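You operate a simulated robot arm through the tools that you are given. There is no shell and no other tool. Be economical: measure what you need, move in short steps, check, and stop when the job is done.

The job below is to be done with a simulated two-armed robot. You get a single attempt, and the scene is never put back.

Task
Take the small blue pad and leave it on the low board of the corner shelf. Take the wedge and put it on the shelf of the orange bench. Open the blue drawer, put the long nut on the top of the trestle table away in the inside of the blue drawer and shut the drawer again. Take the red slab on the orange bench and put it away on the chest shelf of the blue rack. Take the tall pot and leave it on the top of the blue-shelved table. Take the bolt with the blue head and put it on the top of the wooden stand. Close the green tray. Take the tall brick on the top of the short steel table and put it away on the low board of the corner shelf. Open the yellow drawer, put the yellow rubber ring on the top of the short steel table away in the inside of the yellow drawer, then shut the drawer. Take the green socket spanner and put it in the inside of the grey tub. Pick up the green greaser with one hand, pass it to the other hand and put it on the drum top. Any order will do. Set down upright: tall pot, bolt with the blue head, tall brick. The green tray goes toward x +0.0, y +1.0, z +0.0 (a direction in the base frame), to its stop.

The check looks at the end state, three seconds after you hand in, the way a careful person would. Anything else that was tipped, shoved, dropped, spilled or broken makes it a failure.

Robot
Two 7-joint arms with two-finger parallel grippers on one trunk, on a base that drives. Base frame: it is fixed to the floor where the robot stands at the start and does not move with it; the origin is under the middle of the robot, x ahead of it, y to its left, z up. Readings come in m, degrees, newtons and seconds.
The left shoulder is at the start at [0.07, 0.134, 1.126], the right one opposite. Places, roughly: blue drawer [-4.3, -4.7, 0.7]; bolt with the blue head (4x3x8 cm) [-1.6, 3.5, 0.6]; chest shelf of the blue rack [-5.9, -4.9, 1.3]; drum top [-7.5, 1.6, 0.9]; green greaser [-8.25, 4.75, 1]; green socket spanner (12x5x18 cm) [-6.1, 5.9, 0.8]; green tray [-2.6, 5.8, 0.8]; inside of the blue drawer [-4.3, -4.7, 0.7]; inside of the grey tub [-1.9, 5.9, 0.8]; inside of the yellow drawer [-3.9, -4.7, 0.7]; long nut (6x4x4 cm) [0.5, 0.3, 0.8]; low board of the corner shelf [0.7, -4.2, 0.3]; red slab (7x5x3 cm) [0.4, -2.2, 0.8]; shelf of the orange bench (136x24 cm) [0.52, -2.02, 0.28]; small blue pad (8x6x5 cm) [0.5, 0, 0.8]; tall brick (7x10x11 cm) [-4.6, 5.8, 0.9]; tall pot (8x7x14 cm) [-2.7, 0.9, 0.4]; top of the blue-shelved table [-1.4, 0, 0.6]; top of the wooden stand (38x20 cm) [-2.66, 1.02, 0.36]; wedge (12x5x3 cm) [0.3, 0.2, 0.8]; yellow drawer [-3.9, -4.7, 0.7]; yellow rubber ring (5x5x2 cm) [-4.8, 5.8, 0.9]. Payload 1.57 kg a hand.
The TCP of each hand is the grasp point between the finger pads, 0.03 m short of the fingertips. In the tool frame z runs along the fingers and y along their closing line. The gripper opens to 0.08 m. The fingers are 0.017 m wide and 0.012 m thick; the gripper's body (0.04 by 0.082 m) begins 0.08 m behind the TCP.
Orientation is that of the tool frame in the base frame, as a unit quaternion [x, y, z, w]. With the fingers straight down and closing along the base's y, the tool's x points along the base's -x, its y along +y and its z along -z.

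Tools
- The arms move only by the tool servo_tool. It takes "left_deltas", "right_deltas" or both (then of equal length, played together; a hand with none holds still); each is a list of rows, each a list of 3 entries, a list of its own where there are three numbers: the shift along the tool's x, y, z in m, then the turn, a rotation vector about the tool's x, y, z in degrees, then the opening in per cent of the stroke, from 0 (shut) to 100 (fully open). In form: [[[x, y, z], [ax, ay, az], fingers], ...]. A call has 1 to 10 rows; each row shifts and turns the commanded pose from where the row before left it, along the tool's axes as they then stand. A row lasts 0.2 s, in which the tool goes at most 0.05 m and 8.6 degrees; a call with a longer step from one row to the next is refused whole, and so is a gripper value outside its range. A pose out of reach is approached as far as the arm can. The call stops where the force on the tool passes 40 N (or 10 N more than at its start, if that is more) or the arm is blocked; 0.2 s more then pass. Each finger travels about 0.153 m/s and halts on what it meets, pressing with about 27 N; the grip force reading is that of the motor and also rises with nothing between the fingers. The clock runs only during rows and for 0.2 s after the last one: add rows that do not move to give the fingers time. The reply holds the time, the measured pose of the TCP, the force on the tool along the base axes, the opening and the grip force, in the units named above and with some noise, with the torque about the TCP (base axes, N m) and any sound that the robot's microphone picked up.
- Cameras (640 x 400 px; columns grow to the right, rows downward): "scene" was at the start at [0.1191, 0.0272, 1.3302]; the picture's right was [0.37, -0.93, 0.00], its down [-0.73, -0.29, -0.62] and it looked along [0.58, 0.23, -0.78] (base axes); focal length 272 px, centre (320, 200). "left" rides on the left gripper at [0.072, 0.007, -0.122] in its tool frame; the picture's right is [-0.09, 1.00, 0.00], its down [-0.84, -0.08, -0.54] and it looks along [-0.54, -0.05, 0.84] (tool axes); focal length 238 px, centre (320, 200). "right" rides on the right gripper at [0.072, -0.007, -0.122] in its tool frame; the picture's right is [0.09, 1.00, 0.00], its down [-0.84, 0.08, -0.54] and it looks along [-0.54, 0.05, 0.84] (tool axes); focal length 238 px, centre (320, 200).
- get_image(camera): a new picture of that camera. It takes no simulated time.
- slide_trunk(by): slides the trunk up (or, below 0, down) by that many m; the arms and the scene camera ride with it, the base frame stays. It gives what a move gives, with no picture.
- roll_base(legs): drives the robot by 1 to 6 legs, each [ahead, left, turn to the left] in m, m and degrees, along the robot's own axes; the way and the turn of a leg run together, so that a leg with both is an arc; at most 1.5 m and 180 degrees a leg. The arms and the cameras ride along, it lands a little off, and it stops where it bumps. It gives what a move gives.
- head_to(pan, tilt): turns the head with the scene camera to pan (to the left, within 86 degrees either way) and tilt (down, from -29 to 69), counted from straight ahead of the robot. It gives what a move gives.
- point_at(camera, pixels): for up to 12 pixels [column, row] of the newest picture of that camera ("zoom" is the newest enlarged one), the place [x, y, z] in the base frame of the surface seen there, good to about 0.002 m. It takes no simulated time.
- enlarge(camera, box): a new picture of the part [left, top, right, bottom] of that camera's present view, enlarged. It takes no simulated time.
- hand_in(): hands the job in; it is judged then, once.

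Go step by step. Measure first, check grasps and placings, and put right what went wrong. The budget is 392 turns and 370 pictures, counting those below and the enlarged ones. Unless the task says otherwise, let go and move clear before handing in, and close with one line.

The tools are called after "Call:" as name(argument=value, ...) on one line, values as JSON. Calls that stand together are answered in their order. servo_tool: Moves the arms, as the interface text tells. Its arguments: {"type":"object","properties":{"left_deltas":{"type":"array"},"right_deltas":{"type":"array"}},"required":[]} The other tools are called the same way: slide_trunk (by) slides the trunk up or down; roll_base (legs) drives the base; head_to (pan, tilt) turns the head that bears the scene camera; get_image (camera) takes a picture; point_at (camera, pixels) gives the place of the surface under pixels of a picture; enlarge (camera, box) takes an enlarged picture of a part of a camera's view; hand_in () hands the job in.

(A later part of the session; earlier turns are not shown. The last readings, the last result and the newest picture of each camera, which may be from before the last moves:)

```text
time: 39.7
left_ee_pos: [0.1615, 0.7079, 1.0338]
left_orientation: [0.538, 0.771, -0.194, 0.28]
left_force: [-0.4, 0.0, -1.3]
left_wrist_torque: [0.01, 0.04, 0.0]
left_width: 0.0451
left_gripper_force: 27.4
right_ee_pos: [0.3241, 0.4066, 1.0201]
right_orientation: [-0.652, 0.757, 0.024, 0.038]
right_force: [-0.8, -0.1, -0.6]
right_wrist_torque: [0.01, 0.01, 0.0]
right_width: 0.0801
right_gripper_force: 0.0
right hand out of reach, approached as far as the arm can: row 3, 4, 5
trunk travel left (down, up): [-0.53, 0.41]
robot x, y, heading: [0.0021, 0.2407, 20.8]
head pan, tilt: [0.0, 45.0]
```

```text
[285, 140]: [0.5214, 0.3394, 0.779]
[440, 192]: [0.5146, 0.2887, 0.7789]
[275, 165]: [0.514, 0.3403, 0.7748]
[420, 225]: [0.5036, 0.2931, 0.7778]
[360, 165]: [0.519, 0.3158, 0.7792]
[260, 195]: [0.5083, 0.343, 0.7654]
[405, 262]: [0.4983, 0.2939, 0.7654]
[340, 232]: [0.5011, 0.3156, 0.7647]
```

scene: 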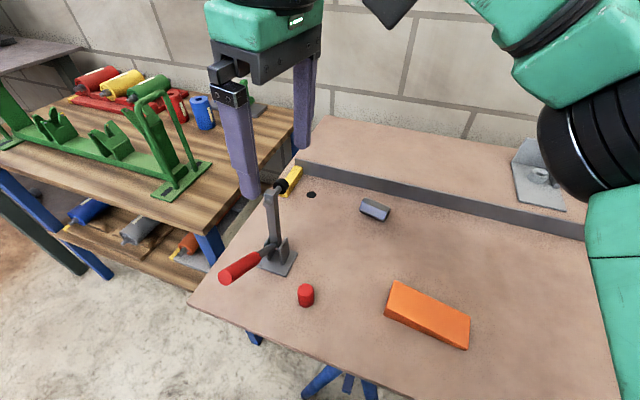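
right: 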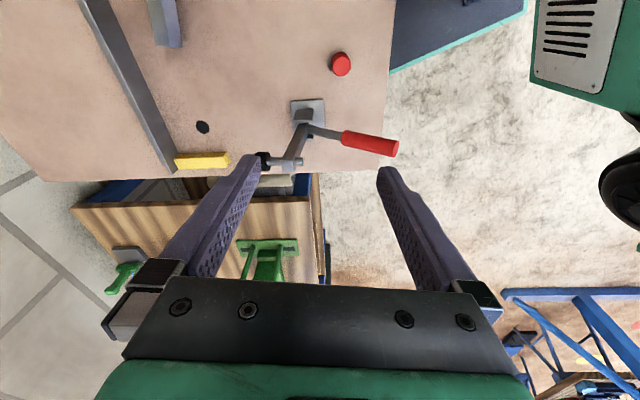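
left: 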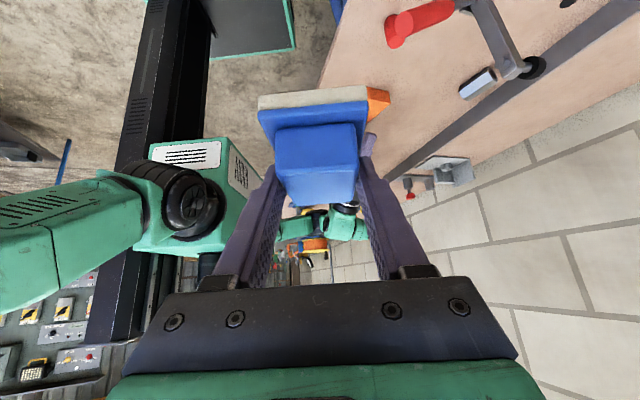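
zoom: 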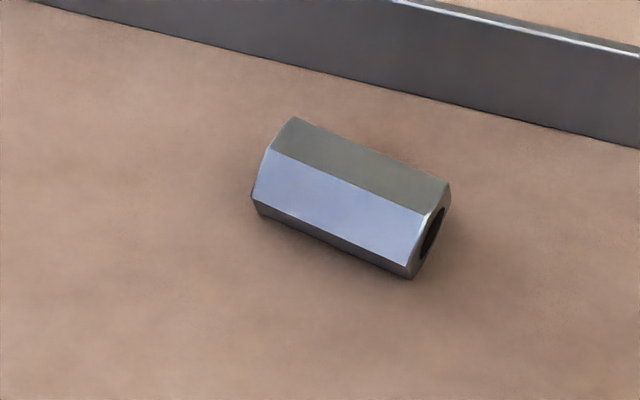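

Call:
servo_tool(right_deltas=[[[0.0125, -0.0414, 0.0054], [0, 1, 0], 100], [[0.0125, -0.0414, 0.0054], [0, 1, 0], 100], [[0.0125, -0.0414, 0.0054], [0, 1, 0], 100], [[0.0125, -0.0414, 0.0054], [0, 1, 0], 100], [[0.0125, -0.0414, 0.0054], [0, 1, 0], 100], [[0, 0, 0], [0, 0, 0], 100]])

Call:
get_image(camera="right")

```text
time: 41.1
left_ee_pos: [0.1612, 0.7094, 1.0334]
left_orientation: [0.538, 0.771, -0.196, 0.28]
left_force: [0.1, -0.3, -0.3]
left_wrist_torque: [-0.02, -0.01, 0.0]
left_width: 0.0451
left_gripper_force: 26.7
right_ee_pos: [0.3557, 0.3131, 0.9383]
right_orientation: [-0.653, 0.757, -0.007, 0.005]
right_force: [0.0, -0.8, -0.8]
right_wrist_torque: [0.02, 0.01, -0.01]
right_width: 0.0799
right_gripper_force: 0.0
right hand out of reach, approached as far as the arm can: row 1, 2, 3, 4, 5
trunk travel left (down, up): [-0.53, 0.41]
robot x, y, heading: [0.0027, 0.2447, 20.5]
head pan, tilt: [0.0, 45.0]
```

```text
340 pictures are left
```

right: 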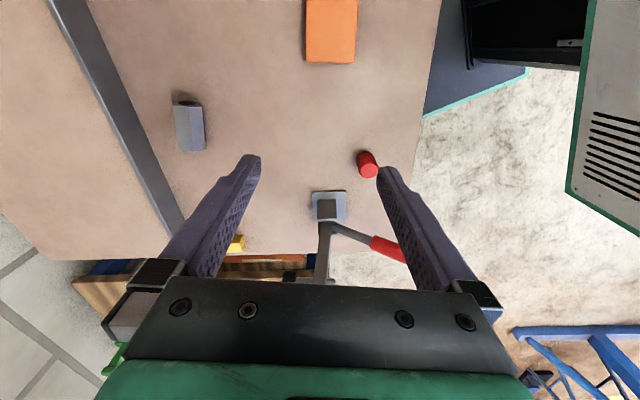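

Call:
servo_tool(right_deltas=[[[-0.0068, -0.0405, 0.0245], [0, 0, 0], 100], [[-0.0068, -0.0405, 0.0245], [0, 0, 0], 100], [[-0.0068, -0.0405, 0.0245], [0, 0, 0], 100], [[-0.0068, -0.0405, 0.0245], [0, 0, 0], 100], [[0, 0, 0], [0, 0, 0], 100]])

Call:
get_image(camera="scene")

```text
time: 42.3
left_ee_pos: [0.1613, 0.7077, 1.034]
left_orientation: [0.537, 0.772, -0.194, 0.28]
left_force: [-0.9, -0.5, -0.9]
left_wrist_torque: [0.04, 0.0, -0.01]
left_width: 0.0454
left_gripper_force: 26.9
right_ee_pos: [0.3635, 0.3121, 0.8811]
right_orientation: [-0.653, 0.757, -0.007, 0.005]
right_force: [-0.4, 0.5, 0.2]
right_wrist_torque: [-0.01, 0.01, -0.01]
right_width: 0.08
right_gripper_force: 0.0
right hand out of reach, approached as far as the arm can: row 1, 2, 3, 4
trunk travel left (down, up): [-0.53, 0.41]
robot x, y, heading: [0.0083, 0.2397, 20.2]
head pan, tilt: [0.0, 45.0]
```

```text
339 pictures are left
```

scene: 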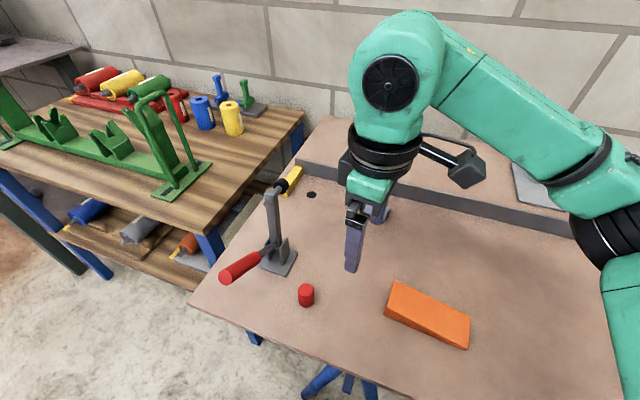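

The arm is not stretched; the wrist yaw limit (≈64° relative to the robot) is what stops it. I'll raise the hand and turn the base left 30° so that the needed tool yaw is easier.

Call:
servo_tool(right_deltas=[[[0.03, 0, -0.04], [0, 0, 0], 100], [[0.02, 0, -0.04], [0, 0, 0], 100], [[0.02, 0, -0.04], [0, 0, 0], 100], [[0, 0, -0.04], [0, 0, 0], 100]])

Call:
roll_base(legs=[[0, 0, 30]])

Call:
get_image(camera="right")

```text
time: 43.3
left_ee_pos: [0.1605, 0.7081, 1.034]
left_orientation: [0.537, 0.771, -0.195, 0.281]
left_force: [0.6, 0.3, -1.1]
left_wrist_torque: [0.0, -0.01, 0.02]
left_width: 0.0448
left_gripper_force: 26.9
right_ee_pos: [0.3061, 0.2586, 1.016]
right_orientation: [-0.654, 0.757, -0.006, 0.004]
right_force: [0.0, 0.1, -0.1]
right_wrist_torque: [0.0, 0.0, 0.0]
right_width: 0.08
right_gripper_force: 0.0
right hand out of reach, approached as far as the arm can: row 1, 2, 3, 4
trunk travel left (down, up): [-0.53, 0.41]
robot x, y, heading: [0.0041, 0.2453, 20.5]
head pan, tilt: [0.0, 45.0]
```

```text
time: 44.0
left_ee_pos: [0.1586, 0.7081, 1.0347]
left_orientation: [0.537, 0.772, -0.195, 0.28]
left_force: [-0.1, 0.0, -0.3]
left_wrist_torque: [0.0, 0.0, -0.02]
left_width: 0.0451
left_gripper_force: 26.5
right_ee_pos: [0.3072, 0.2586, 1.0156]
right_orientation: [-0.655, 0.756, -0.005, 0.004]
right_force: [-0.4, -0.7, -0.2]
right_wrist_torque: [0.0, 0.02, -0.05]
right_width: 0.0801
right_gripper_force: 0.0
trunk travel left (down, up): [-0.53, 0.41]
robot x, y, heading: [0.0064, 0.2448, 20.6]
head pan, tilt: [0.0, 45.0]
stopped in leg 1: the robot was blocked; the commanded pose is now the measured one
```

```text
338 pictures are left
```

right: 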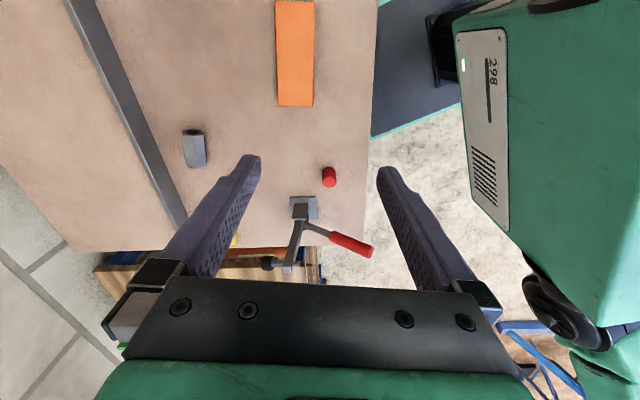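

Turning is blocked, so I leave the base. The nut is only 5 cm long, so I'll grip it end to end with a natural wrist yaw: rotate the right tool by 90° back.

Call:
servo_tool(right_deltas=[[[0, 0, 0], [0, 0, 8.5], 100], [[0, 0, 0], [0, 0, 8.5], 100], [[0, 0, 0], [0, 0, 8.5], 100], [[0, 0, 0], [0, 0, 8.5], 100], [[0, 0, 0], [0, 0, 8.5], 100], [[0, 0, 0], [0, 0, 8.5], 100], [[0, 0, 0], [0, 0, 8.5], 100], [[0, 0, 0], [0, 0, 8.5], 100], [[0, 0, 0], [0, 0, 8.5], 100], [[0, 0, 0], [0, 0, 8.5], 100]])

```text
time: 46.2
left_ee_pos: [0.1591, 0.7071, 1.0332]
left_orientation: [0.537, 0.772, -0.194, 0.279]
left_force: [0.3, 0.1, 0.1]
left_wrist_torque: [0.02, -0.01, -0.01]
left_width: 0.0452
left_gripper_force: 26.9
right_ee_pos: [0.3071, 0.2578, 1.0164]
right_orientation: [0.029, 1.0, -0.001, 0.007]
right_force: [0.5, -0.5, 0.7]
right_wrist_torque: [0.01, 0.03, -0.05]
right_width: 0.08
right_gripper_force: 0.0
trunk travel left (down, up): [-0.53, 0.41]
robot x, y, heading: [0.0048, 0.2448, 20.8]
head pan, tilt: [0.0, 45.0]
```

Call:
servo_tool(right_deltas=[[[0, 0, 0], [0, 0, 4.5], 100], [[-0.034, 0.0142, 0.0193], [0, 0, 0], 100], [[-0.034, 0.0142, 0.0193], [0, 0, 0], 100], [[-0.034, 0.0142, 0.0193], [0, 0, 0], 100], [[-0.034, 0.0142, 0.0193], [0, 0, 0], 100], [[-0.034, 0.0142, 0.0193], [0, 0, 0], 100], [[-0.034, 0.0142, 0.0193], [0, 0, 0], 100], [[0, 0, 0], [0, 0, 0], 100]])

Call:
get_image(camera="right")

```text
time: 48.0
left_ee_pos: [0.1588, 0.7076, 1.0338]
left_orientation: [0.537, 0.771, -0.195, 0.281]
left_force: [-0.4, 0.6, -0.5]
left_wrist_torque: [0.0, 0.02, 0.0]
left_width: 0.0453
left_gripper_force: 27.0
right_ee_pos: [0.5227, 0.3156, 0.9015]
right_orientation: [0.067, 0.998, -0.002, 0.007]
right_force: [0.1, 0.6, 0.3]
right_wrist_torque: [0.0, -0.04, -0.02]
right_width: 0.0802
right_gripper_force: 0.2
trunk travel left (down, up): [-0.53, 0.41]
robot x, y, heading: [0.0038, 0.2421, 20.8]
head pan, tilt: [0.0, 45.0]
```

```text
337 pictures are left
```

right: 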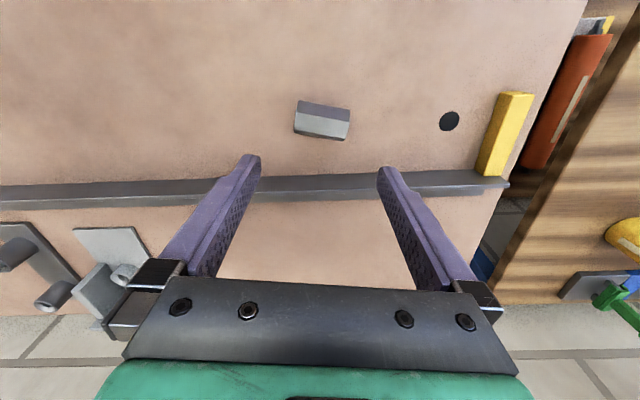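

Call:
servo_tool(right_deltas=[[[0.0008, 0, 0.0293], [0, 0, 0], 100], [[0.0008, 0, 0.0293], [0, 0, 0], 100], [[0.0008, 0, 0.0293], [0, 0, 0], 100], [[0.0008, 0, 0.0293], [0, 0, 0], 100], [[0, 0, 0], [0, 0, 0], 100], [[0, 0, 0], [0, 0, 0], 50], [[0, 0, 0], [0, 0, 0], 0], [[0, 0, 0], [0, 0, 0], 0]])

Call:
servo_tool(right_deltas=[[[0, 0, -0.04], [0, 0, 0], 0], [[0, 0, -0.04], [0, 0, 0], 0], [[0, 0, -0.04], [0, 0, 0], 0], [[0, 0, -0.04], [0, 0, 0], 0], [[0, 0, -0.04], [0, 0, 0], 0], [[0, 0, 0], [0, 0, 0], 0]])

Call:
get_image(camera="right")

```text
time: 49.8
left_ee_pos: [0.16, 0.7084, 1.0343]
left_orientation: [0.536, 0.772, -0.194, 0.28]
left_force: [0.9, -0.3, -1.1]
left_wrist_torque: [0.03, 0.01, 0.04]
left_width: 0.045
left_gripper_force: 27.1
right_ee_pos: [0.5213, 0.3183, 0.7859]
right_orientation: [0.067, 0.998, -0.002, 0.007]
right_force: [0.0, -0.2, -0.1]
right_wrist_torque: [-0.06, -0.01, -0.01]
right_width: 0.0557
right_gripper_force: 26.7
trunk travel left (down, up): [-0.53, 0.41]
robot x, y, heading: [0.0013, 0.2436, 20.5]
head pan, tilt: [0.0, 45.0]
```

```text
time: 51.2
left_ee_pos: [0.1601, 0.7092, 1.0337]
left_orientation: [0.537, 0.772, -0.195, 0.28]
left_force: [-0.6, -0.2, -1.4]
left_wrist_torque: [-0.04, 0.01, -0.01]
left_width: 0.0449
left_gripper_force: 26.9
right_ee_pos: [0.5209, 0.3145, 0.986]
right_orientation: [0.067, 0.998, -0.001, 0.006]
right_force: [-0.4, -0.5, -2.7]
right_wrist_torque: [0.01, 0.02, 0.0]
right_width: 0.0553
right_gripper_force: 26.6
trunk travel left (down, up): [-0.53, 0.41]
robot x, y, heading: [0.0048, 0.2426, 20.5]
head pan, tilt: [0.0, 45.0]
```

```text
336 pictures are left
```

right: 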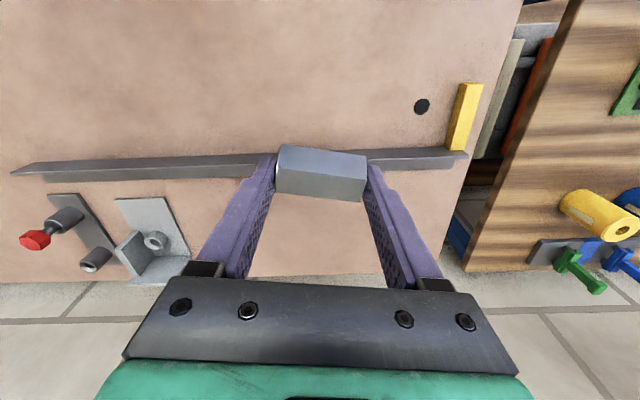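

Nut held (width 0.055). I'll retract the right hand, back off, square up and look toward the right side.

Call:
servo_tool(right_deltas=[[[0.037, -0.025, -0.01], [0, 0, 0], 0], [[0.037, -0.025, -0.01], [0, 0, 0], 0], [[0.037, -0.025, -0.01], [0, 0, 0], 0], [[0.037, -0.025, -0.01], [0, 0, 0], 0], [[0, -0.02, -0.01], [0, 0, 0], 0]])

Call:
roll_base(legs=[[-0.42, 0.157, 0], [0, 0, -20.5]])

Call:
head_to(pan=-70, tilt=20)

Call:
get_image(camera="scene")

```text
time: 52.4
left_ee_pos: [0.1592, 0.7061, 1.0337]
left_orientation: [0.537, 0.772, -0.194, 0.28]
left_force: [0.5, -0.3, 0.0]
left_wrist_torque: [0.02, 0.0, 0.02]
left_width: 0.045
left_gripper_force: 27.1
right_ee_pos: [0.351, 0.2162, 1.0339]
right_orientation: [0.067, 0.998, -0.001, 0.006]
right_force: [-0.8, -0.1, -1.7]
right_wrist_torque: [0.03, 0.01, -0.03]
right_width: 0.0552
right_gripper_force: 27.1
trunk travel left (down, up): [-0.53, 0.41]
robot x, y, heading: [0.0042, 0.2451, 20.7]
head pan, tilt: [0.0, 45.0]
```

```text
time: 56.1
left_ee_pos: [-0.1326, 0.6222, 1.0333]
left_orientation: [0.663, 0.666, -0.241, 0.242]
left_force: [-0.5, -0.4, -0.7]
left_wrist_torque: [0.0, -0.04, 0.01]
left_width: 0.0451
left_gripper_force: 27.8
right_ee_pos: [-0.1221, 0.096, 1.033]
right_orientation: [0.241, 0.971, -0.001, 0.007]
right_force: [0.6, -0.1, -2.1]
right_wrist_torque: [-0.01, 0.02, -0.01]
right_width: 0.0551
right_gripper_force: 27.3
trunk travel left (down, up): [-0.53, 0.41]
robot x, y, heading: [-0.4367, 0.2369, 0.4]
head pan, tilt: [0.0, 45.0]
```

```text
time: 57.6
left_ee_pos: [-0.1342, 0.6233, 1.0339]
left_orientation: [0.663, 0.666, -0.241, 0.241]
left_force: [0.0, -0.2, -1.7]
left_wrist_torque: [0.0, -0.01, -0.02]
left_width: 0.0449
left_gripper_force: 26.7
right_ee_pos: [-0.1217, 0.096, 1.0326]
right_orientation: [0.24, 0.971, -0.002, 0.008]
right_force: [-0.1, 0.2, -2.0]
right_wrist_torque: [0.0, 0.01, -0.02]
right_width: 0.0554
right_gripper_force: 27.0
trunk travel left (down, up): [-0.53, 0.41]
robot x, y, heading: [-0.4356, 0.2382, 0.3]
head pan, tilt: [-70.0, 20.0]
```

```text
335 pictures are left
```

scene: 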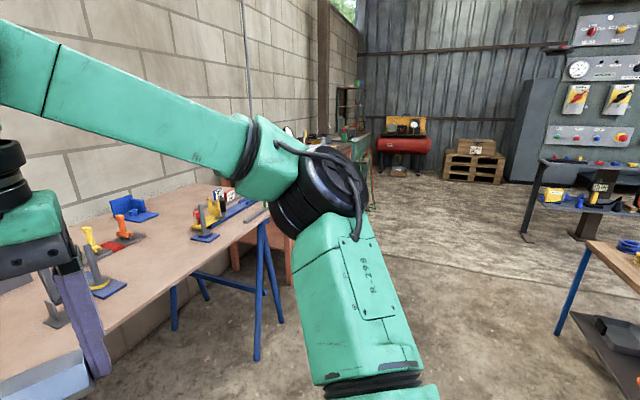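

Call:
point_at(camera="scene", pixels=[[563, 330], [592, 243], [530, 240], [480, 165], [410, 160], [255, 355], [345, 290], [372, 200], [345, 130], [590, 300]])

Call:
enlarge(camera="scene", box=[310, 70, 520, 200])

```text
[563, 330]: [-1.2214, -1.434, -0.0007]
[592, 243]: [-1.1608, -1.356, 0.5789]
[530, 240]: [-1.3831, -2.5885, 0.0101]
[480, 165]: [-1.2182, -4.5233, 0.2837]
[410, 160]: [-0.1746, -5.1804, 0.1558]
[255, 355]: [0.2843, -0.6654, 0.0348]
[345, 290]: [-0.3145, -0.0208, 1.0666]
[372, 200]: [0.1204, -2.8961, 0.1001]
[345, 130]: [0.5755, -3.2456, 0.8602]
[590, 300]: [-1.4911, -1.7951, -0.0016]
```

```text
3.05 times, centred on (415, 135) of scene
```

zoom: 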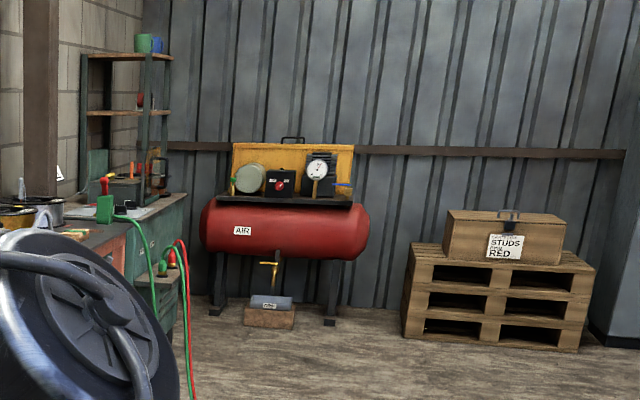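

Call:
roll_base(legs=[[0, -1.2, 0], [0, -1.2, 0]])

Call:
head_to(pan=-40, tilt=25)

Call:
get_image(camera="scene")

```text
time: 69.3
left_ee_pos: [-0.108, -1.7763, 1.0336]
left_orientation: [0.668, 0.662, -0.242, 0.24]
left_force: [-0.5, -0.2, -1.0]
left_wrist_torque: [0.02, -0.01, -0.01]
left_width: 0.045
left_gripper_force: 27.4
right_ee_pos: [-0.1035, -2.3006, 1.0348]
right_orientation: [0.247, 0.969, -0.002, 0.007]
right_force: [-0.7, 0.0, -2.3]
right_wrist_torque: [0.0, 0.0, -0.03]
right_width: 0.0544
right_gripper_force: 27.1
trunk travel left (down, up): [-0.53, 0.41]
robot x, y, heading: [-0.4202, -2.1539, -0.1]
head pan, tilt: [-70.0, 20.0]
```

```text
time: 70.2
left_ee_pos: [-0.1073, -1.7744, 1.0336]
left_orientation: [0.668, 0.661, -0.242, 0.24]
left_force: [-0.6, -0.4, -0.4]
left_wrist_torque: [0.02, 0.02, -0.01]
left_width: 0.0449
left_gripper_force: 27.1
right_ee_pos: [-0.1042, -2.3004, 1.0335]
right_orientation: [0.247, 0.969, -0.003, 0.006]
right_force: [0.0, -0.7, -2.2]
right_wrist_torque: [-0.02, 0.0, 0.01]
right_width: 0.0548
right_gripper_force: 27.0
trunk travel left (down, up): [-0.53, 0.41]
robot x, y, heading: [-0.4224, -2.1533, -0.2]
head pan, tilt: [-40.0, 25.0]
```

```text
333 pictures are left
```

scene: 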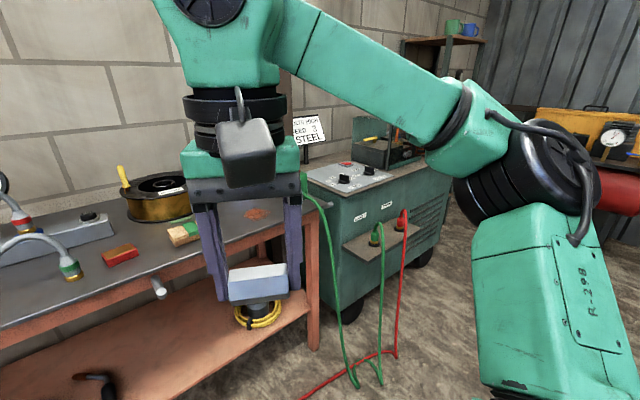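

Call:
point_at(camera="scene", pixels=[[310, 395], [355, 375], [390, 350], [313, 345], [440, 260], [60, 350], [200, 370], [250, 318], [100, 395], [120, 252], [150, 290], [395, 385]])

Call:
roll_base(legs=[[-0.35, 0, 0]])

Call:
get_image(camera="scene")

```text
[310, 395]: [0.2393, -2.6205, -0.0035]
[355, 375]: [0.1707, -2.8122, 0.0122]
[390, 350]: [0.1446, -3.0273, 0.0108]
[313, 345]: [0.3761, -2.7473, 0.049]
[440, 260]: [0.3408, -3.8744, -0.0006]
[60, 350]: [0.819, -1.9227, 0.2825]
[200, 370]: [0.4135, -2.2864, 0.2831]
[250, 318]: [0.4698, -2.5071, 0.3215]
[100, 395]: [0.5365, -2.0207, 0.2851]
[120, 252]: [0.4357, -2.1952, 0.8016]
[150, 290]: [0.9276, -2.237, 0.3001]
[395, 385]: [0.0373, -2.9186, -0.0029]
```

```text
time: 72.5
left_ee_pos: [-0.4603, -1.7702, 1.0334]
left_orientation: [0.662, 0.667, -0.24, 0.242]
left_force: [-0.3, 0.4, -0.7]
left_wrist_torque: [0.0, 0.01, 0.02]
left_width: 0.0453
left_gripper_force: 26.8
right_ee_pos: [-0.4477, -2.2971, 1.0333]
right_orientation: [0.238, 0.971, -0.002, 0.007]
right_force: [0.4, 0.5, -2.5]
right_wrist_torque: [0.02, -0.01, -0.03]
right_width: 0.0545
right_gripper_force: 27.0
trunk travel left (down, up): [-0.53, 0.41]
robot x, y, heading: [-0.7682, -2.1535, 1.2]
head pan, tilt: [-40.0, 25.0]
```

```text
332 pictures are left
```

scene: 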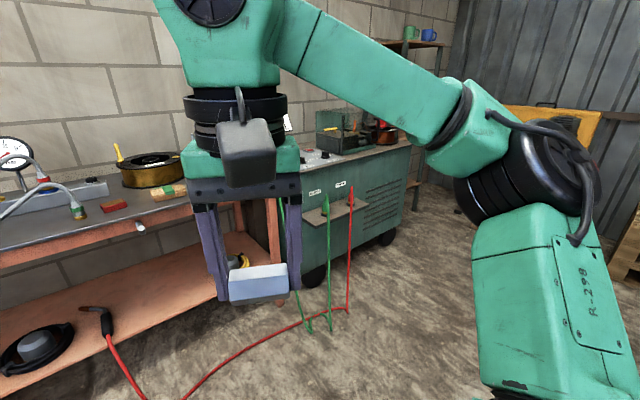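

Call:
point_at(camera="scene", pixels=[[240, 352], [190, 394], [135, 390], [310, 330], [90, 312], [35, 345], [417, 180], [400, 90], [385, 235], [620, 270]])

Call:
roll_base(legs=[[0, -0.8, 0], [0, -0.75, 0]])

Call:
get_image(camera="scene")

```text
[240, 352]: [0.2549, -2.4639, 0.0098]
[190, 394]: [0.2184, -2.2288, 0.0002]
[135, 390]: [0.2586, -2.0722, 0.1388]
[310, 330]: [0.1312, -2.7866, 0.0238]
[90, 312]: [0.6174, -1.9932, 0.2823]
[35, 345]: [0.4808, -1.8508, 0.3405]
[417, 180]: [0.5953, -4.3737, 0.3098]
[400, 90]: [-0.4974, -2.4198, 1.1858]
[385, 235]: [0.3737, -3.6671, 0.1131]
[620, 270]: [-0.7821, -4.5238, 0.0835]
```

```text
time: 80.4
left_ee_pos: [-0.438, -3.3089, 1.0341]
left_orientation: [0.659, 0.67, -0.239, 0.244]
left_force: [-0.5, 0.5, -0.2]
left_wrist_torque: [-0.01, -0.03, -0.03]
left_width: 0.0449
left_gripper_force: 26.3
right_ee_pos: [-0.4214, -3.8356, 1.0346]
right_orientation: [0.235, 0.972, -0.002, 0.007]
right_force: [-0.2, 0.8, -2.0]
right_wrist_torque: [-0.01, 0.01, 0.0]
right_width: 0.0547
right_gripper_force: 27.4
trunk travel left (down, up): [-0.53, 0.41]
robot x, y, heading: [-0.7379, -3.693, 1.5]
head pan, tilt: [-40.0, 25.0]
```

```text
331 pictures are left
```

scene: 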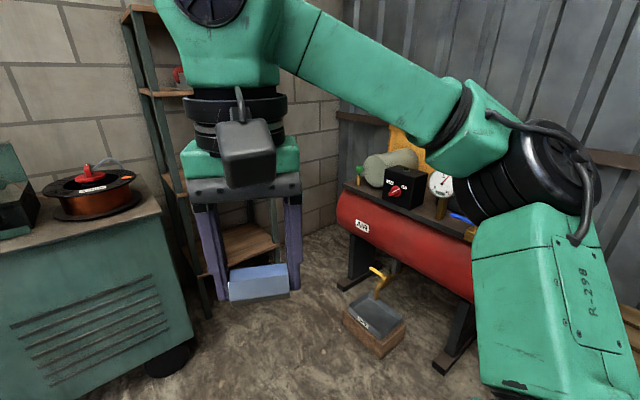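

Call:
point_at(camera="scene", pixels=[[345, 312], [385, 350], [440, 365], [400, 245], [180, 345], [165, 375], [215, 300], [270, 250], [248, 228], [230, 255], [345, 180], [160, 205]])

Call:
enlarge(camera="scene", box=[110, 0, 370, 320])

```text
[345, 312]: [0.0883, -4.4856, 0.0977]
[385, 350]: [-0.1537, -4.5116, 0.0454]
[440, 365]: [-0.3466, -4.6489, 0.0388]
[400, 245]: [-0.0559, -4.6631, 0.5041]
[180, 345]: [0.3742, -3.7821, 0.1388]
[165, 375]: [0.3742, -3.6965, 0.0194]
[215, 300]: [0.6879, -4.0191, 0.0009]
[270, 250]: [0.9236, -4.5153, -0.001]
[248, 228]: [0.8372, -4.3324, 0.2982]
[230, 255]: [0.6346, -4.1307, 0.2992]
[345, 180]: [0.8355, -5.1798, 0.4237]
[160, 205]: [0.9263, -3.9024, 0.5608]
```

```text
1.25 times, centred on (240, 160) of scene
```

zoom: 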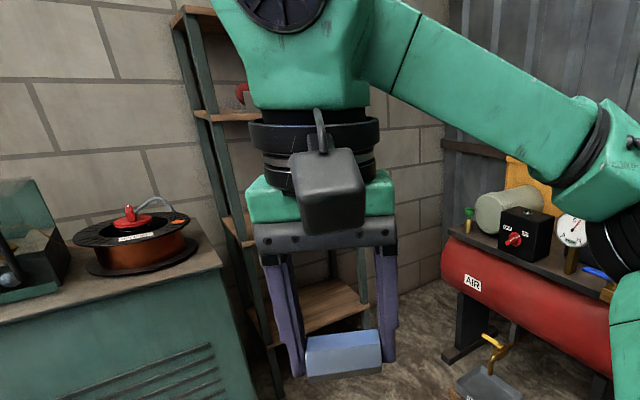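

Call:
head_to(pan=0, tilt=69)

Call:
get_image(camera="scene")

```text
time: 81.5
left_ee_pos: [-0.4395, -3.309, 1.0339]
left_orientation: [0.659, 0.67, -0.24, 0.243]
left_force: [-0.6, -0.6, -1.3]
left_wrist_torque: [0.02, -0.04, -0.02]
left_width: 0.045
left_gripper_force: 27.4
right_ee_pos: [-0.4207, -3.8345, 1.0348]
right_orientation: [0.234, 0.972, -0.002, 0.005]
right_force: [0.0, -0.5, -2.1]
right_wrist_torque: [0.0, 0.0, 0.01]
right_width: 0.0546
right_gripper_force: 26.9
trunk travel left (down, up): [-0.53, 0.41]
robot x, y, heading: [-0.7422, -3.6944, 1.1]
head pan, tilt: [0.0, 68.8]
```

```text
329 pictures are left
```

scene: 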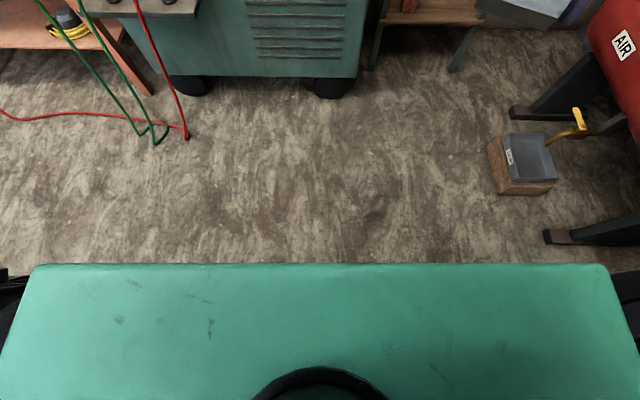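

Call:
point_at(camera="scene", pixels=[[320, 270], [45, 270], [600, 270], [5, 395], [372, 65], [452, 70], [440, 15], [410, 20], [490, 145], [555, 185], [545, 240], [330, 95]])

Call:
get_image(camera="left")

```text
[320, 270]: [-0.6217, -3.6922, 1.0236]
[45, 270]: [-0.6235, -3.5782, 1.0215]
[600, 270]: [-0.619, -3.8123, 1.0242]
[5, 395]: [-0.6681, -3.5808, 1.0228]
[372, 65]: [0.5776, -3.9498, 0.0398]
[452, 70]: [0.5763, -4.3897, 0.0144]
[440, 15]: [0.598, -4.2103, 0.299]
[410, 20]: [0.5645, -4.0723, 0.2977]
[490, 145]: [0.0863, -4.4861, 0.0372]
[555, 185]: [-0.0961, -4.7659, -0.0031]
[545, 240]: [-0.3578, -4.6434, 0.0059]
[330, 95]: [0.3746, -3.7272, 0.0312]
```

```text
328 pictures are left
```

left: 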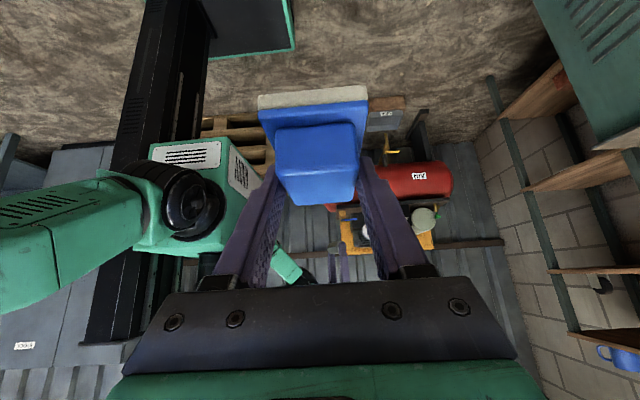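

Call:
point_at(camera="left", pixels=[[293, 47], [210, 58], [288, 5], [558, 65], [590, 150], [580, 185], [590, 268], [540, 105], [500, 85], [600, 335], [620, 160], [250, 50]])

```text
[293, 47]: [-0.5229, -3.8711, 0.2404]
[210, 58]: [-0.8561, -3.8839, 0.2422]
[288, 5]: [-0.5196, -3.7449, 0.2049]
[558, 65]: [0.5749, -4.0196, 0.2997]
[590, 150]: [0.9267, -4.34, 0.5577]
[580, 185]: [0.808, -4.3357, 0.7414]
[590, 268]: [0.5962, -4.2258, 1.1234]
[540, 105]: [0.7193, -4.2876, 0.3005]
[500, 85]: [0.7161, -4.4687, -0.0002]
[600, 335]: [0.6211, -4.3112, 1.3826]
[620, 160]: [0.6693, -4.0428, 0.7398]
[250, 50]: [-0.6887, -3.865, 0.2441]
```

Corner shelf: low board z≈0.30 (x 0.57–0.9, y −3.97…−4.38), next board at 0.74, so a tilted approach works. I'll turn the left hand to point forward while in free space.

Call:
servo_tool(left_deltas=[[[-0.0255, 0.033, 0.0214], [0, 0, 0], 0], [[-0.0255, 0.033, 0.0214], [0, 0, 0], 0], [[-0.0255, 0.033, 0.0214], [0, 0, 0], 0], [[0, 0, 0], [-5.47, 0, -6.51], 0], [[0, 0, 0], [-5.47, 0, -6.51], 0], [[0, 0, 0], [-5.47, 0, -6.51], 0], [[0, 0, 0], [-5.47, 0, -6.51], 0], [[0, 0, 0], [-5.47, 0, -6.51], 0], [[0, 0, 0], [-5.47, 0, -6.51], 0], [[0, 0, 0], [-5.47, 0, -6.51], 0]])

Call:
servo_tool(left_deltas=[[[0, 0, 0], [-5.47, 0, -6.51], 0], [[0, 0, 0], [-5.47, 0, -6.51], 0], [[0, 0, 0], [-5.47, 0, -6.51], 0], [[0, 0, 0], [-3.2, 0, -3.8], 0]])

```text
time: 83.7
left_ee_pos: [-0.3398, -3.4065, 1.0338]
left_orientation: [0.239, 0.909, -0.086, 0.331]
left_force: [-0.3, -0.1, -0.8]
left_wrist_torque: [0.0, 0.04, -0.02]
left_width: 0.0451
left_gripper_force: 27.2
right_ee_pos: [-0.4208, -3.8348, 1.0347]
right_orientation: [0.235, 0.972, -0.001, 0.006]
right_force: [0.1, -1.0, -2.4]
right_wrist_torque: [-0.01, -0.01, -0.01]
right_width: 0.0544
right_gripper_force: 27.0
trunk travel left (down, up): [-0.53, 0.41]
robot x, y, heading: [-0.7403, -3.6948, 1.1]
head pan, tilt: [0.0, 68.8]
```

```text
time: 84.7
left_ee_pos: [-0.3392, -3.4063, 1.0323]
left_orientation: [-0.009, 0.939, 0.005, 0.343]
left_force: [0.0, -0.5, -0.7]
left_wrist_torque: [-0.01, 0.02, -0.01]
left_width: 0.0452
left_gripper_force: 27.7
right_ee_pos: [-0.4224, -3.8354, 1.0336]
right_orientation: [0.235, 0.972, -0.001, 0.006]
right_force: [1.1, 0.3, -3.5]
right_wrist_torque: [-0.01, -0.04, 0.0]
right_width: 0.0545
right_gripper_force: 26.9
trunk travel left (down, up): [-0.53, 0.41]
robot x, y, heading: [-0.7388, -3.6972, 1.3]
head pan, tilt: [0.0, 68.8]
```

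Call:
servo_tool(left_deltas=[[[0, -0.045, 0], [0, 0, 0], 0], [[0, -0.045, 0], [0, 0, 0], 0], [[0, -0.045, 0], [0, 0, 0], 0], [[0, -0.045, 0], [0, 0, 0], 0], [[0, -0.045, 0], [0, 0, 0], 0]])

Call:
roll_base(legs=[[0, 0, -1.3], [0, -0.45, 0], [0.72, 0, 0]])

Call:
head_to(pan=0, tilt=45)

Call:
get_image(camera="scene")

```text
time: 85.9
left_ee_pos: [-0.3346, -3.6338, 1.032]
left_orientation: [-0.008, 0.94, 0.004, 0.342]
left_force: [0.6, -1.2, -0.9]
left_wrist_torque: [0.0, 0.03, -0.02]
left_width: 0.0454
left_gripper_force: 26.8
right_ee_pos: [-0.4192, -3.8351, 1.0321]
right_orientation: [0.234, 0.972, -0.003, 0.005]
right_force: [-0.1, -0.4, -1.7]
right_wrist_torque: [-0.05, 0.05, 0.03]
right_width: 0.0546
right_gripper_force: 26.5
trunk travel left (down, up): [-0.53, 0.41]
robot x, y, heading: [-0.7418, -3.6986, 1.4]
head pan, tilt: [0.0, 68.8]
```

```text
time: 92.5
left_ee_pos: [0.3931, -4.1021, 1.0328]
left_orientation: [0.005, 0.94, 0.0, 0.342]
left_force: [0.5, 0.3, -0.8]
left_wrist_torque: [-0.01, 0.02, -0.02]
left_width: 0.0448
left_gripper_force: 27.1
right_ee_pos: [0.3016, -4.3007, 1.035]
right_orientation: [0.249, 0.968, -0.002, 0.006]
right_force: [0.5, -0.4, -1.8]
right_wrist_torque: [0.02, 0.01, -0.02]
right_width: 0.0544
right_gripper_force: 27.0
trunk travel left (down, up): [-0.53, 0.41]
robot x, y, heading: [-0.0128, -4.1517, -0.5]
head pan, tilt: [0.0, 68.8]
```

```text
time: 93.4
left_ee_pos: [0.3929, -4.1007, 1.0329]
left_orientation: [0.006, 0.939, -0.001, 0.343]
left_force: [0.4, 0.0, -1.1]
left_wrist_torque: [0.04, 0.0, -0.02]
left_width: 0.0451
left_gripper_force: 26.5
right_ee_pos: [0.3014, -4.3001, 1.0332]
right_orientation: [0.248, 0.969, -0.002, 0.006]
right_force: [0.3, -0.7, -1.9]
right_wrist_torque: [0.01, -0.02, -0.02]
right_width: 0.0543
right_gripper_force: 26.8
trunk travel left (down, up): [-0.53, 0.41]
robot x, y, heading: [-0.0124, -4.1518, -0.3]
head pan, tilt: [0.0, 45.0]
```

```text
327 pictures are left
```

scene: 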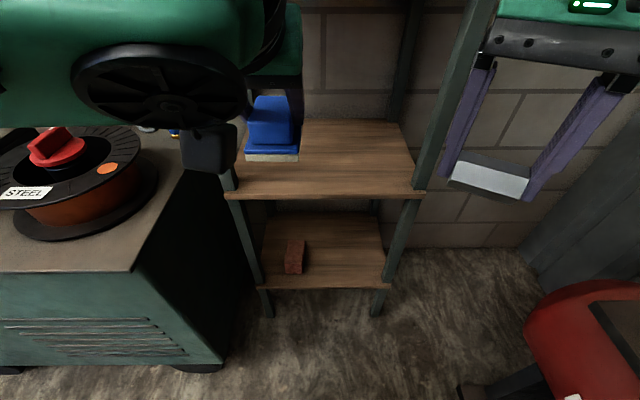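

Call:
point_at(camera="scene", pixels=[[294, 252], [286, 272], [303, 272], [302, 240], [340, 260], [270, 280], [385, 280], [378, 222], [270, 222], [228, 195], [420, 190], [270, 140]])

Call:
get_image(camera="left")

```text
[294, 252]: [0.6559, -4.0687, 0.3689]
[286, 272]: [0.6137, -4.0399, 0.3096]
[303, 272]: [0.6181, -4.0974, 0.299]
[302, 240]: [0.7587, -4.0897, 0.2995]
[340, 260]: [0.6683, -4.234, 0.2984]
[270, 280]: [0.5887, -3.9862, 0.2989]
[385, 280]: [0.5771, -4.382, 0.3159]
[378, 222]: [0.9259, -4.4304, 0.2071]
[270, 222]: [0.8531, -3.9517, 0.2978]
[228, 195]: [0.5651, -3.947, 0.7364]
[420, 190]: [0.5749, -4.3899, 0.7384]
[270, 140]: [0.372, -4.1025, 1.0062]
```

```text
326 pictures are left
```

left: 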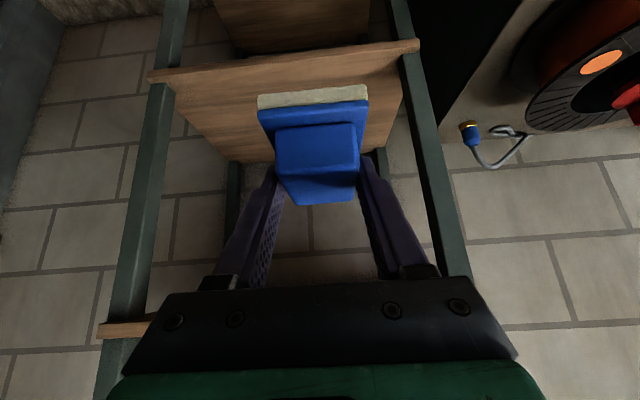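

Existing red-brown block at y −4.04…−4.10; I'll put the pad at y≈−4.165. Lower the trunk 0.2, then lower the left hand in front of the shelf.

Call:
slide_trunk(by=-0.2)

Call:
servo_tool(left_deltas=[[[0.027, -0.01, 0.032], [0, 0, 0], 0], [[0.027, -0.01, 0.032], [0, 0, 0], 0], [[0.027, -0.01, 0.032], [0, 0, 0], 0], [[0.027, -0.01, 0.032], [0, 0, 0], 0], [[0.027, -0.01, 0.032], [0, 0, 0], 0], [[0.027, -0.01, 0.032], [0, 0, 0], 0], [[0.027, 0, 0.032], [0, 0, 0], 0], [[0.027, 0, 0.032], [0, 0, 0], 0], [[0.027, 0, 0.032], [0, 0, 0], 0], [[0.027, 0, 0.032], [0, 0, 0], 0]])

Call:
get_image(camera="scene")

Call:
get_image(camera="left")

```text
time: 95.6
left_ee_pos: [0.393, -4.1021, 0.8336]
left_orientation: [0.006, 0.94, -0.001, 0.342]
left_force: [-0.4, -0.2, -1.2]
left_wrist_torque: [-0.01, 0.01, -0.01]
left_width: 0.0451
left_gripper_force: 27.0
right_ee_pos: [0.3008, -4.3013, 0.8336]
right_orientation: [0.248, 0.969, -0.002, 0.007]
right_force: [0.4, -0.6, -2.9]
right_wrist_torque: [0.01, 0.0, 0.0]
right_width: 0.0549
right_gripper_force: 26.7
trunk travel left (down, up): [-0.33, 0.61]
robot x, y, heading: [-0.0121, -4.1543, -0.6]
head pan, tilt: [0.0, 45.0]
```

```text
time: 97.8
left_ee_pos: [0.3993, -4.0614, 0.4764]
left_orientation: [0.006, 0.94, -0.003, 0.342]
left_force: [-0.4, -0.5, -0.5]
left_wrist_torque: [-0.03, 0.0, 0.0]
left_width: 0.045
left_gripper_force: 26.9
left hand out of reach, approached as far as the arm can: row 4, 5, 6, 7, 8, 9, 10
right_ee_pos: [0.3014, -4.3016, 0.833]
right_orientation: [0.249, 0.969, -0.002, 0.006]
right_force: [0.1, -0.1, -2.9]
right_wrist_torque: [0.0, -0.03, -0.02]
right_width: 0.0544
right_gripper_force: 26.7
trunk travel left (down, up): [-0.33, 0.61]
robot x, y, heading: [-0.0116, -4.1495, -0.4]
head pan, tilt: [0.0, 45.0]
```

```text
325 pictures are left
```

scene: 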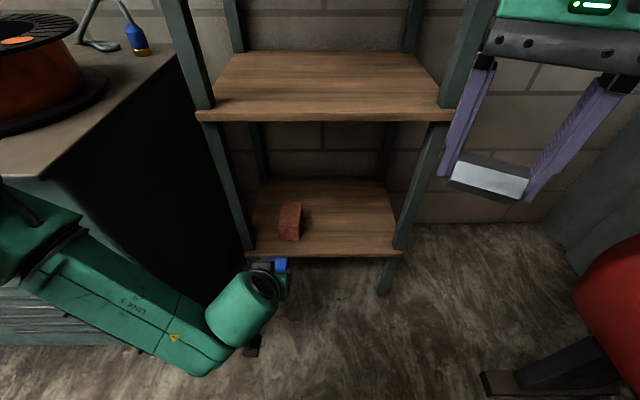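

```text
324 pictures are left
```

left: 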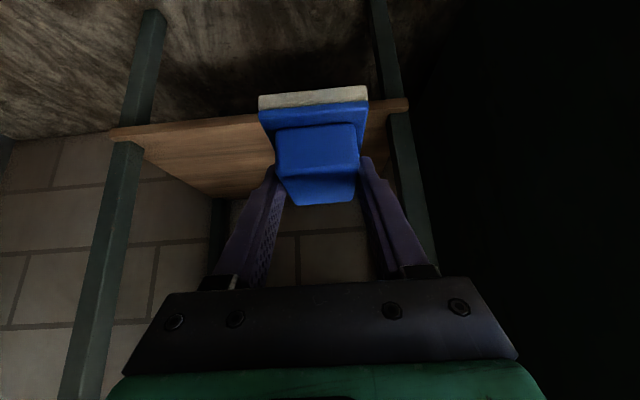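

Call:
head_to(pan=-80, tilt=40)

Call:
get_image(camera="scene")

```text
time: 99.3
left_ee_pos: [0.3999, -4.0613, 0.4772]
left_orientation: [0.007, 0.94, -0.003, 0.342]
left_force: [0.4, 0.0, 0.2]
left_wrist_torque: [0.01, -0.01, 0.01]
left_width: 0.0449
left_gripper_force: 27.4
right_ee_pos: [0.3013, -4.3, 0.8343]
right_orientation: [0.249, 0.969, -0.003, 0.006]
right_force: [-0.1, -0.1, -1.9]
right_wrist_torque: [-0.01, -0.01, 0.0]
right_width: 0.0546
right_gripper_force: 26.7
trunk travel left (down, up): [-0.33, 0.61]
robot x, y, heading: [-0.0153, -4.1558, -0.5]
head pan, tilt: [-80.0, 40.0]
```

```text
323 pictures are left
```

scene: 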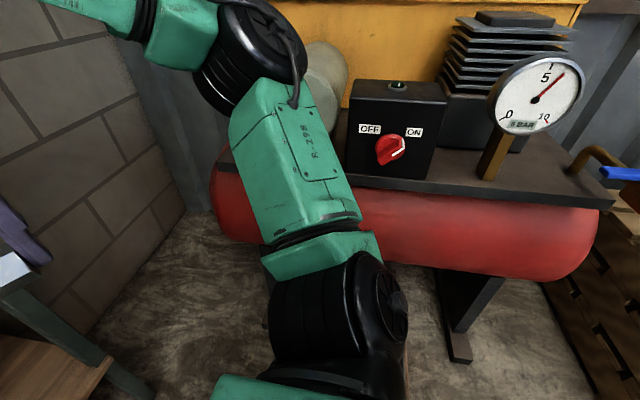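

Call:
point_at(camera="scene", pixels=[[250, 60], [300, 150], [270, 100], [370, 190], [360, 220], [355, 160], [540, 210], [375, 130], [230, 60]])

```text
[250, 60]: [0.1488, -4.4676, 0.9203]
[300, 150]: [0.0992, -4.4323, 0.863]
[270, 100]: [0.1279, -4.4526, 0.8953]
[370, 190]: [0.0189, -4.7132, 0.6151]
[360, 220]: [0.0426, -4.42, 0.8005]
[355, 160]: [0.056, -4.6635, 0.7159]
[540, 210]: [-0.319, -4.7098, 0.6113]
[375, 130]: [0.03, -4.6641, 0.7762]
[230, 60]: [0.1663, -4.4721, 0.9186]
```

Call:
head_to(pan=45, tilt=60)

Call:
get_image(camera="scene")

```text
time: 101.4
left_ee_pos: [0.3991, -4.0614, 0.4763]
left_orientation: [0.006, 0.94, -0.002, 0.342]
left_force: [0.0, -0.7, -0.7]
left_wrist_torque: [0.02, 0.03, 0.02]
left_width: 0.0451
left_gripper_force: 26.9
right_ee_pos: [0.302, -4.2991, 0.8341]
right_orientation: [0.249, 0.969, -0.002, 0.006]
right_force: [0.1, -0.3, -1.9]
right_wrist_torque: [0.04, 0.01, 0.01]
right_width: 0.0549
right_gripper_force: 27.2
trunk travel left (down, up): [-0.33, 0.61]
robot x, y, heading: [-0.012, -4.1534, -0.4]
head pan, tilt: [45.0, 60.0]
```

```text
322 pictures are left
```

scene: 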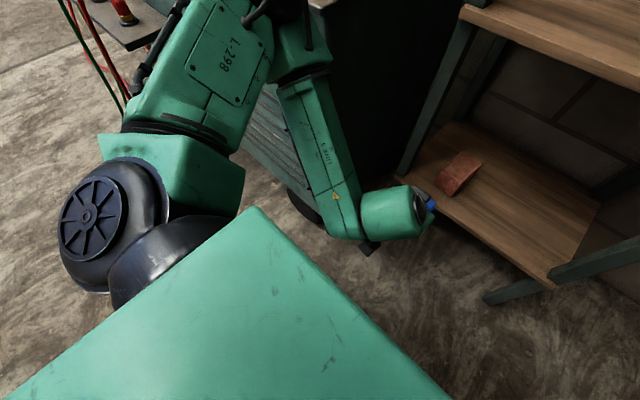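

Call:
point_at(camera="scene", pixels=[[300, 50], [310, 70], [255, 10], [320, 90], [340, 200], [315, 20], [270, 70], [290, 150], [420, 210]])

```text
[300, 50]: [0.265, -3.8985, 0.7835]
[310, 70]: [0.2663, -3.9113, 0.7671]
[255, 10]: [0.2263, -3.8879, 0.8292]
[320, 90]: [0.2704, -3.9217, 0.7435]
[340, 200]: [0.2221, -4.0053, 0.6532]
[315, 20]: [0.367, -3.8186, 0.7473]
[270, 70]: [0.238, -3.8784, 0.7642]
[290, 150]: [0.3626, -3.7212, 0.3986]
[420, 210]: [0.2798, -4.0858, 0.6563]
```

Call:
roll_base(legs=[[0.04, -0.09, 0]])

Call:
servo_tool(left_deltas=[[[-0.0268, 0, 0.0225], [0, 0, 0], 0], [[-0.0268, 0, 0.0225], [0, 0, 0], 0], [[-0.0268, 0, 0.0225], [0, 0, 0], 0], [[-0.0268, 0, 0.0225], [0, 0, 0], 0], [[-0.0268, 0, 0.0225], [0, 0, 0], 0], [[0, 0, 0], [0, 0, 0], 0]])

Call:
get_image(camera="scene")

Call:
get_image(camera="left")

```text
time: 102.5
left_ee_pos: [0.4384, -4.1548, 0.4763]
left_orientation: [0.008, 0.94, -0.002, 0.342]
left_force: [0.6, -0.3, -0.9]
left_wrist_torque: [0.04, 0.02, 0.0]
left_width: 0.0451
left_gripper_force: 27.1
right_ee_pos: [0.3395, -4.3936, 0.8326]
right_orientation: [0.25, 0.968, -0.001, 0.005]
right_force: [0.2, -0.2, -3.2]
right_wrist_torque: [0.01, 0.01, 0.02]
right_width: 0.0545
right_gripper_force: 27.0
trunk travel left (down, up): [-0.33, 0.61]
robot x, y, heading: [0.0227, -4.2414, -0.9]
head pan, tilt: [45.0, 60.0]
```

```text
time: 103.9
left_ee_pos: [0.5967, -4.1264, 0.5059]
left_orientation: [0.008, 0.94, -0.003, 0.342]
left_force: [-0.1, 0.6, -0.5]
left_wrist_torque: [0.03, 0.05, 0.01]
left_width: 0.0451
left_gripper_force: 26.7
left hand out of reach, approached as far as the arm can: row 2, 3, 4, 5
right_ee_pos: [0.3397, -4.3924, 0.8335]
right_orientation: [0.25, 0.968, -0.002, 0.006]
right_force: [-0.8, -0.9, -1.8]
right_wrist_torque: [-0.01, -0.03, 0.03]
right_width: 0.0545
right_gripper_force: 26.9
trunk travel left (down, up): [-0.33, 0.61]
robot x, y, heading: [0.0253, -4.2445, -0.6]
head pan, tilt: [45.0, 60.0]
```

```text
321 pictures are left
```

scene: 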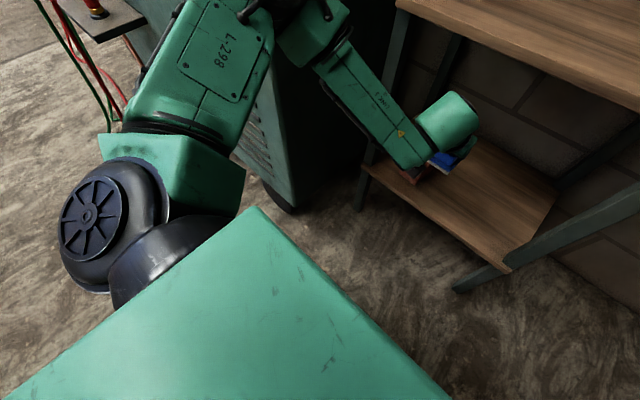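

```text
320 pictures are left
```

left: 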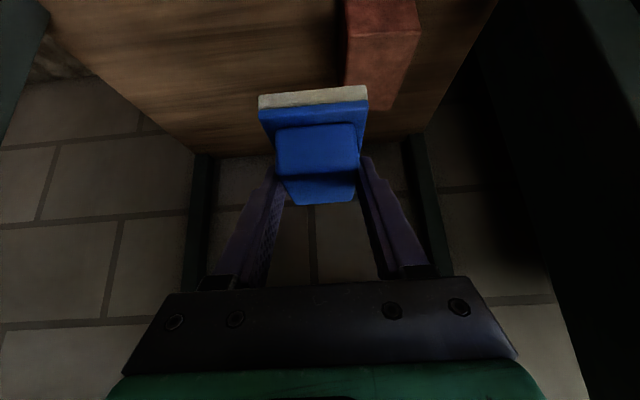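

Call:
roll_base(legs=[[0, 0, -4]])

Call:
slide_trunk(by=-0.12)

Call:
get_image(camera="left")

```text
time: 104.8
left_ee_pos: [0.603, -4.1662, 0.5053]
left_orientation: [0.041, 0.939, -0.015, 0.342]
left_force: [0.0, 0.8, -1.5]
left_wrist_torque: [0.0, 0.02, 0.03]
left_width: 0.0454
left_gripper_force: 27.0
right_ee_pos: [0.3293, -4.4149, 0.8333]
right_orientation: [0.284, 0.959, -0.002, 0.006]
right_force: [0.2, 1.0, -2.4]
right_wrist_torque: [0.02, -0.04, 0.0]
right_width: 0.0546
right_gripper_force: 26.8
trunk travel left (down, up): [-0.33, 0.61]
robot x, y, heading: [0.0261, -4.2438, -4.8]
head pan, tilt: [45.0, 60.0]
```

```text
time: 106.3
left_ee_pos: [0.6021, -4.1669, 0.3856]
left_orientation: [0.041, 0.939, -0.015, 0.342]
left_force: [-1.2, 0.3, 0.5]
left_wrist_torque: [-0.02, 0.01, 0.0]
left_width: 0.045
left_gripper_force: 27.2
right_ee_pos: [0.3282, -4.4139, 0.7138]
right_orientation: [0.283, 0.959, -0.003, 0.007]
right_force: [-0.6, -0.3, -2.6]
right_wrist_torque: [-0.01, 0.0, -0.02]
right_width: 0.0545
right_gripper_force: 26.4
trunk travel left (down, up): [-0.21, 0.73]
robot x, y, heading: [0.0279, -4.2419, -4.6]
head pan, tilt: [45.0, 60.0]
```

```text
319 pictures are left
```

left: 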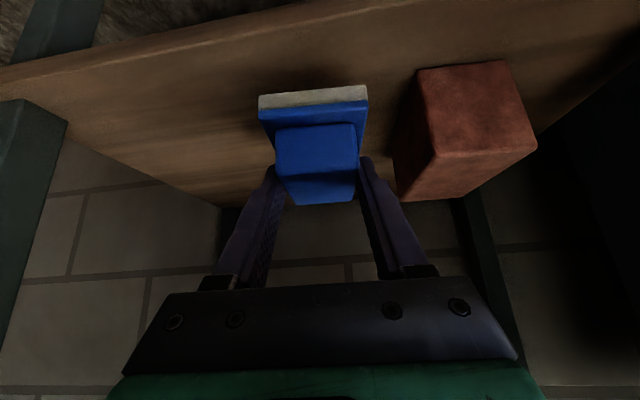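

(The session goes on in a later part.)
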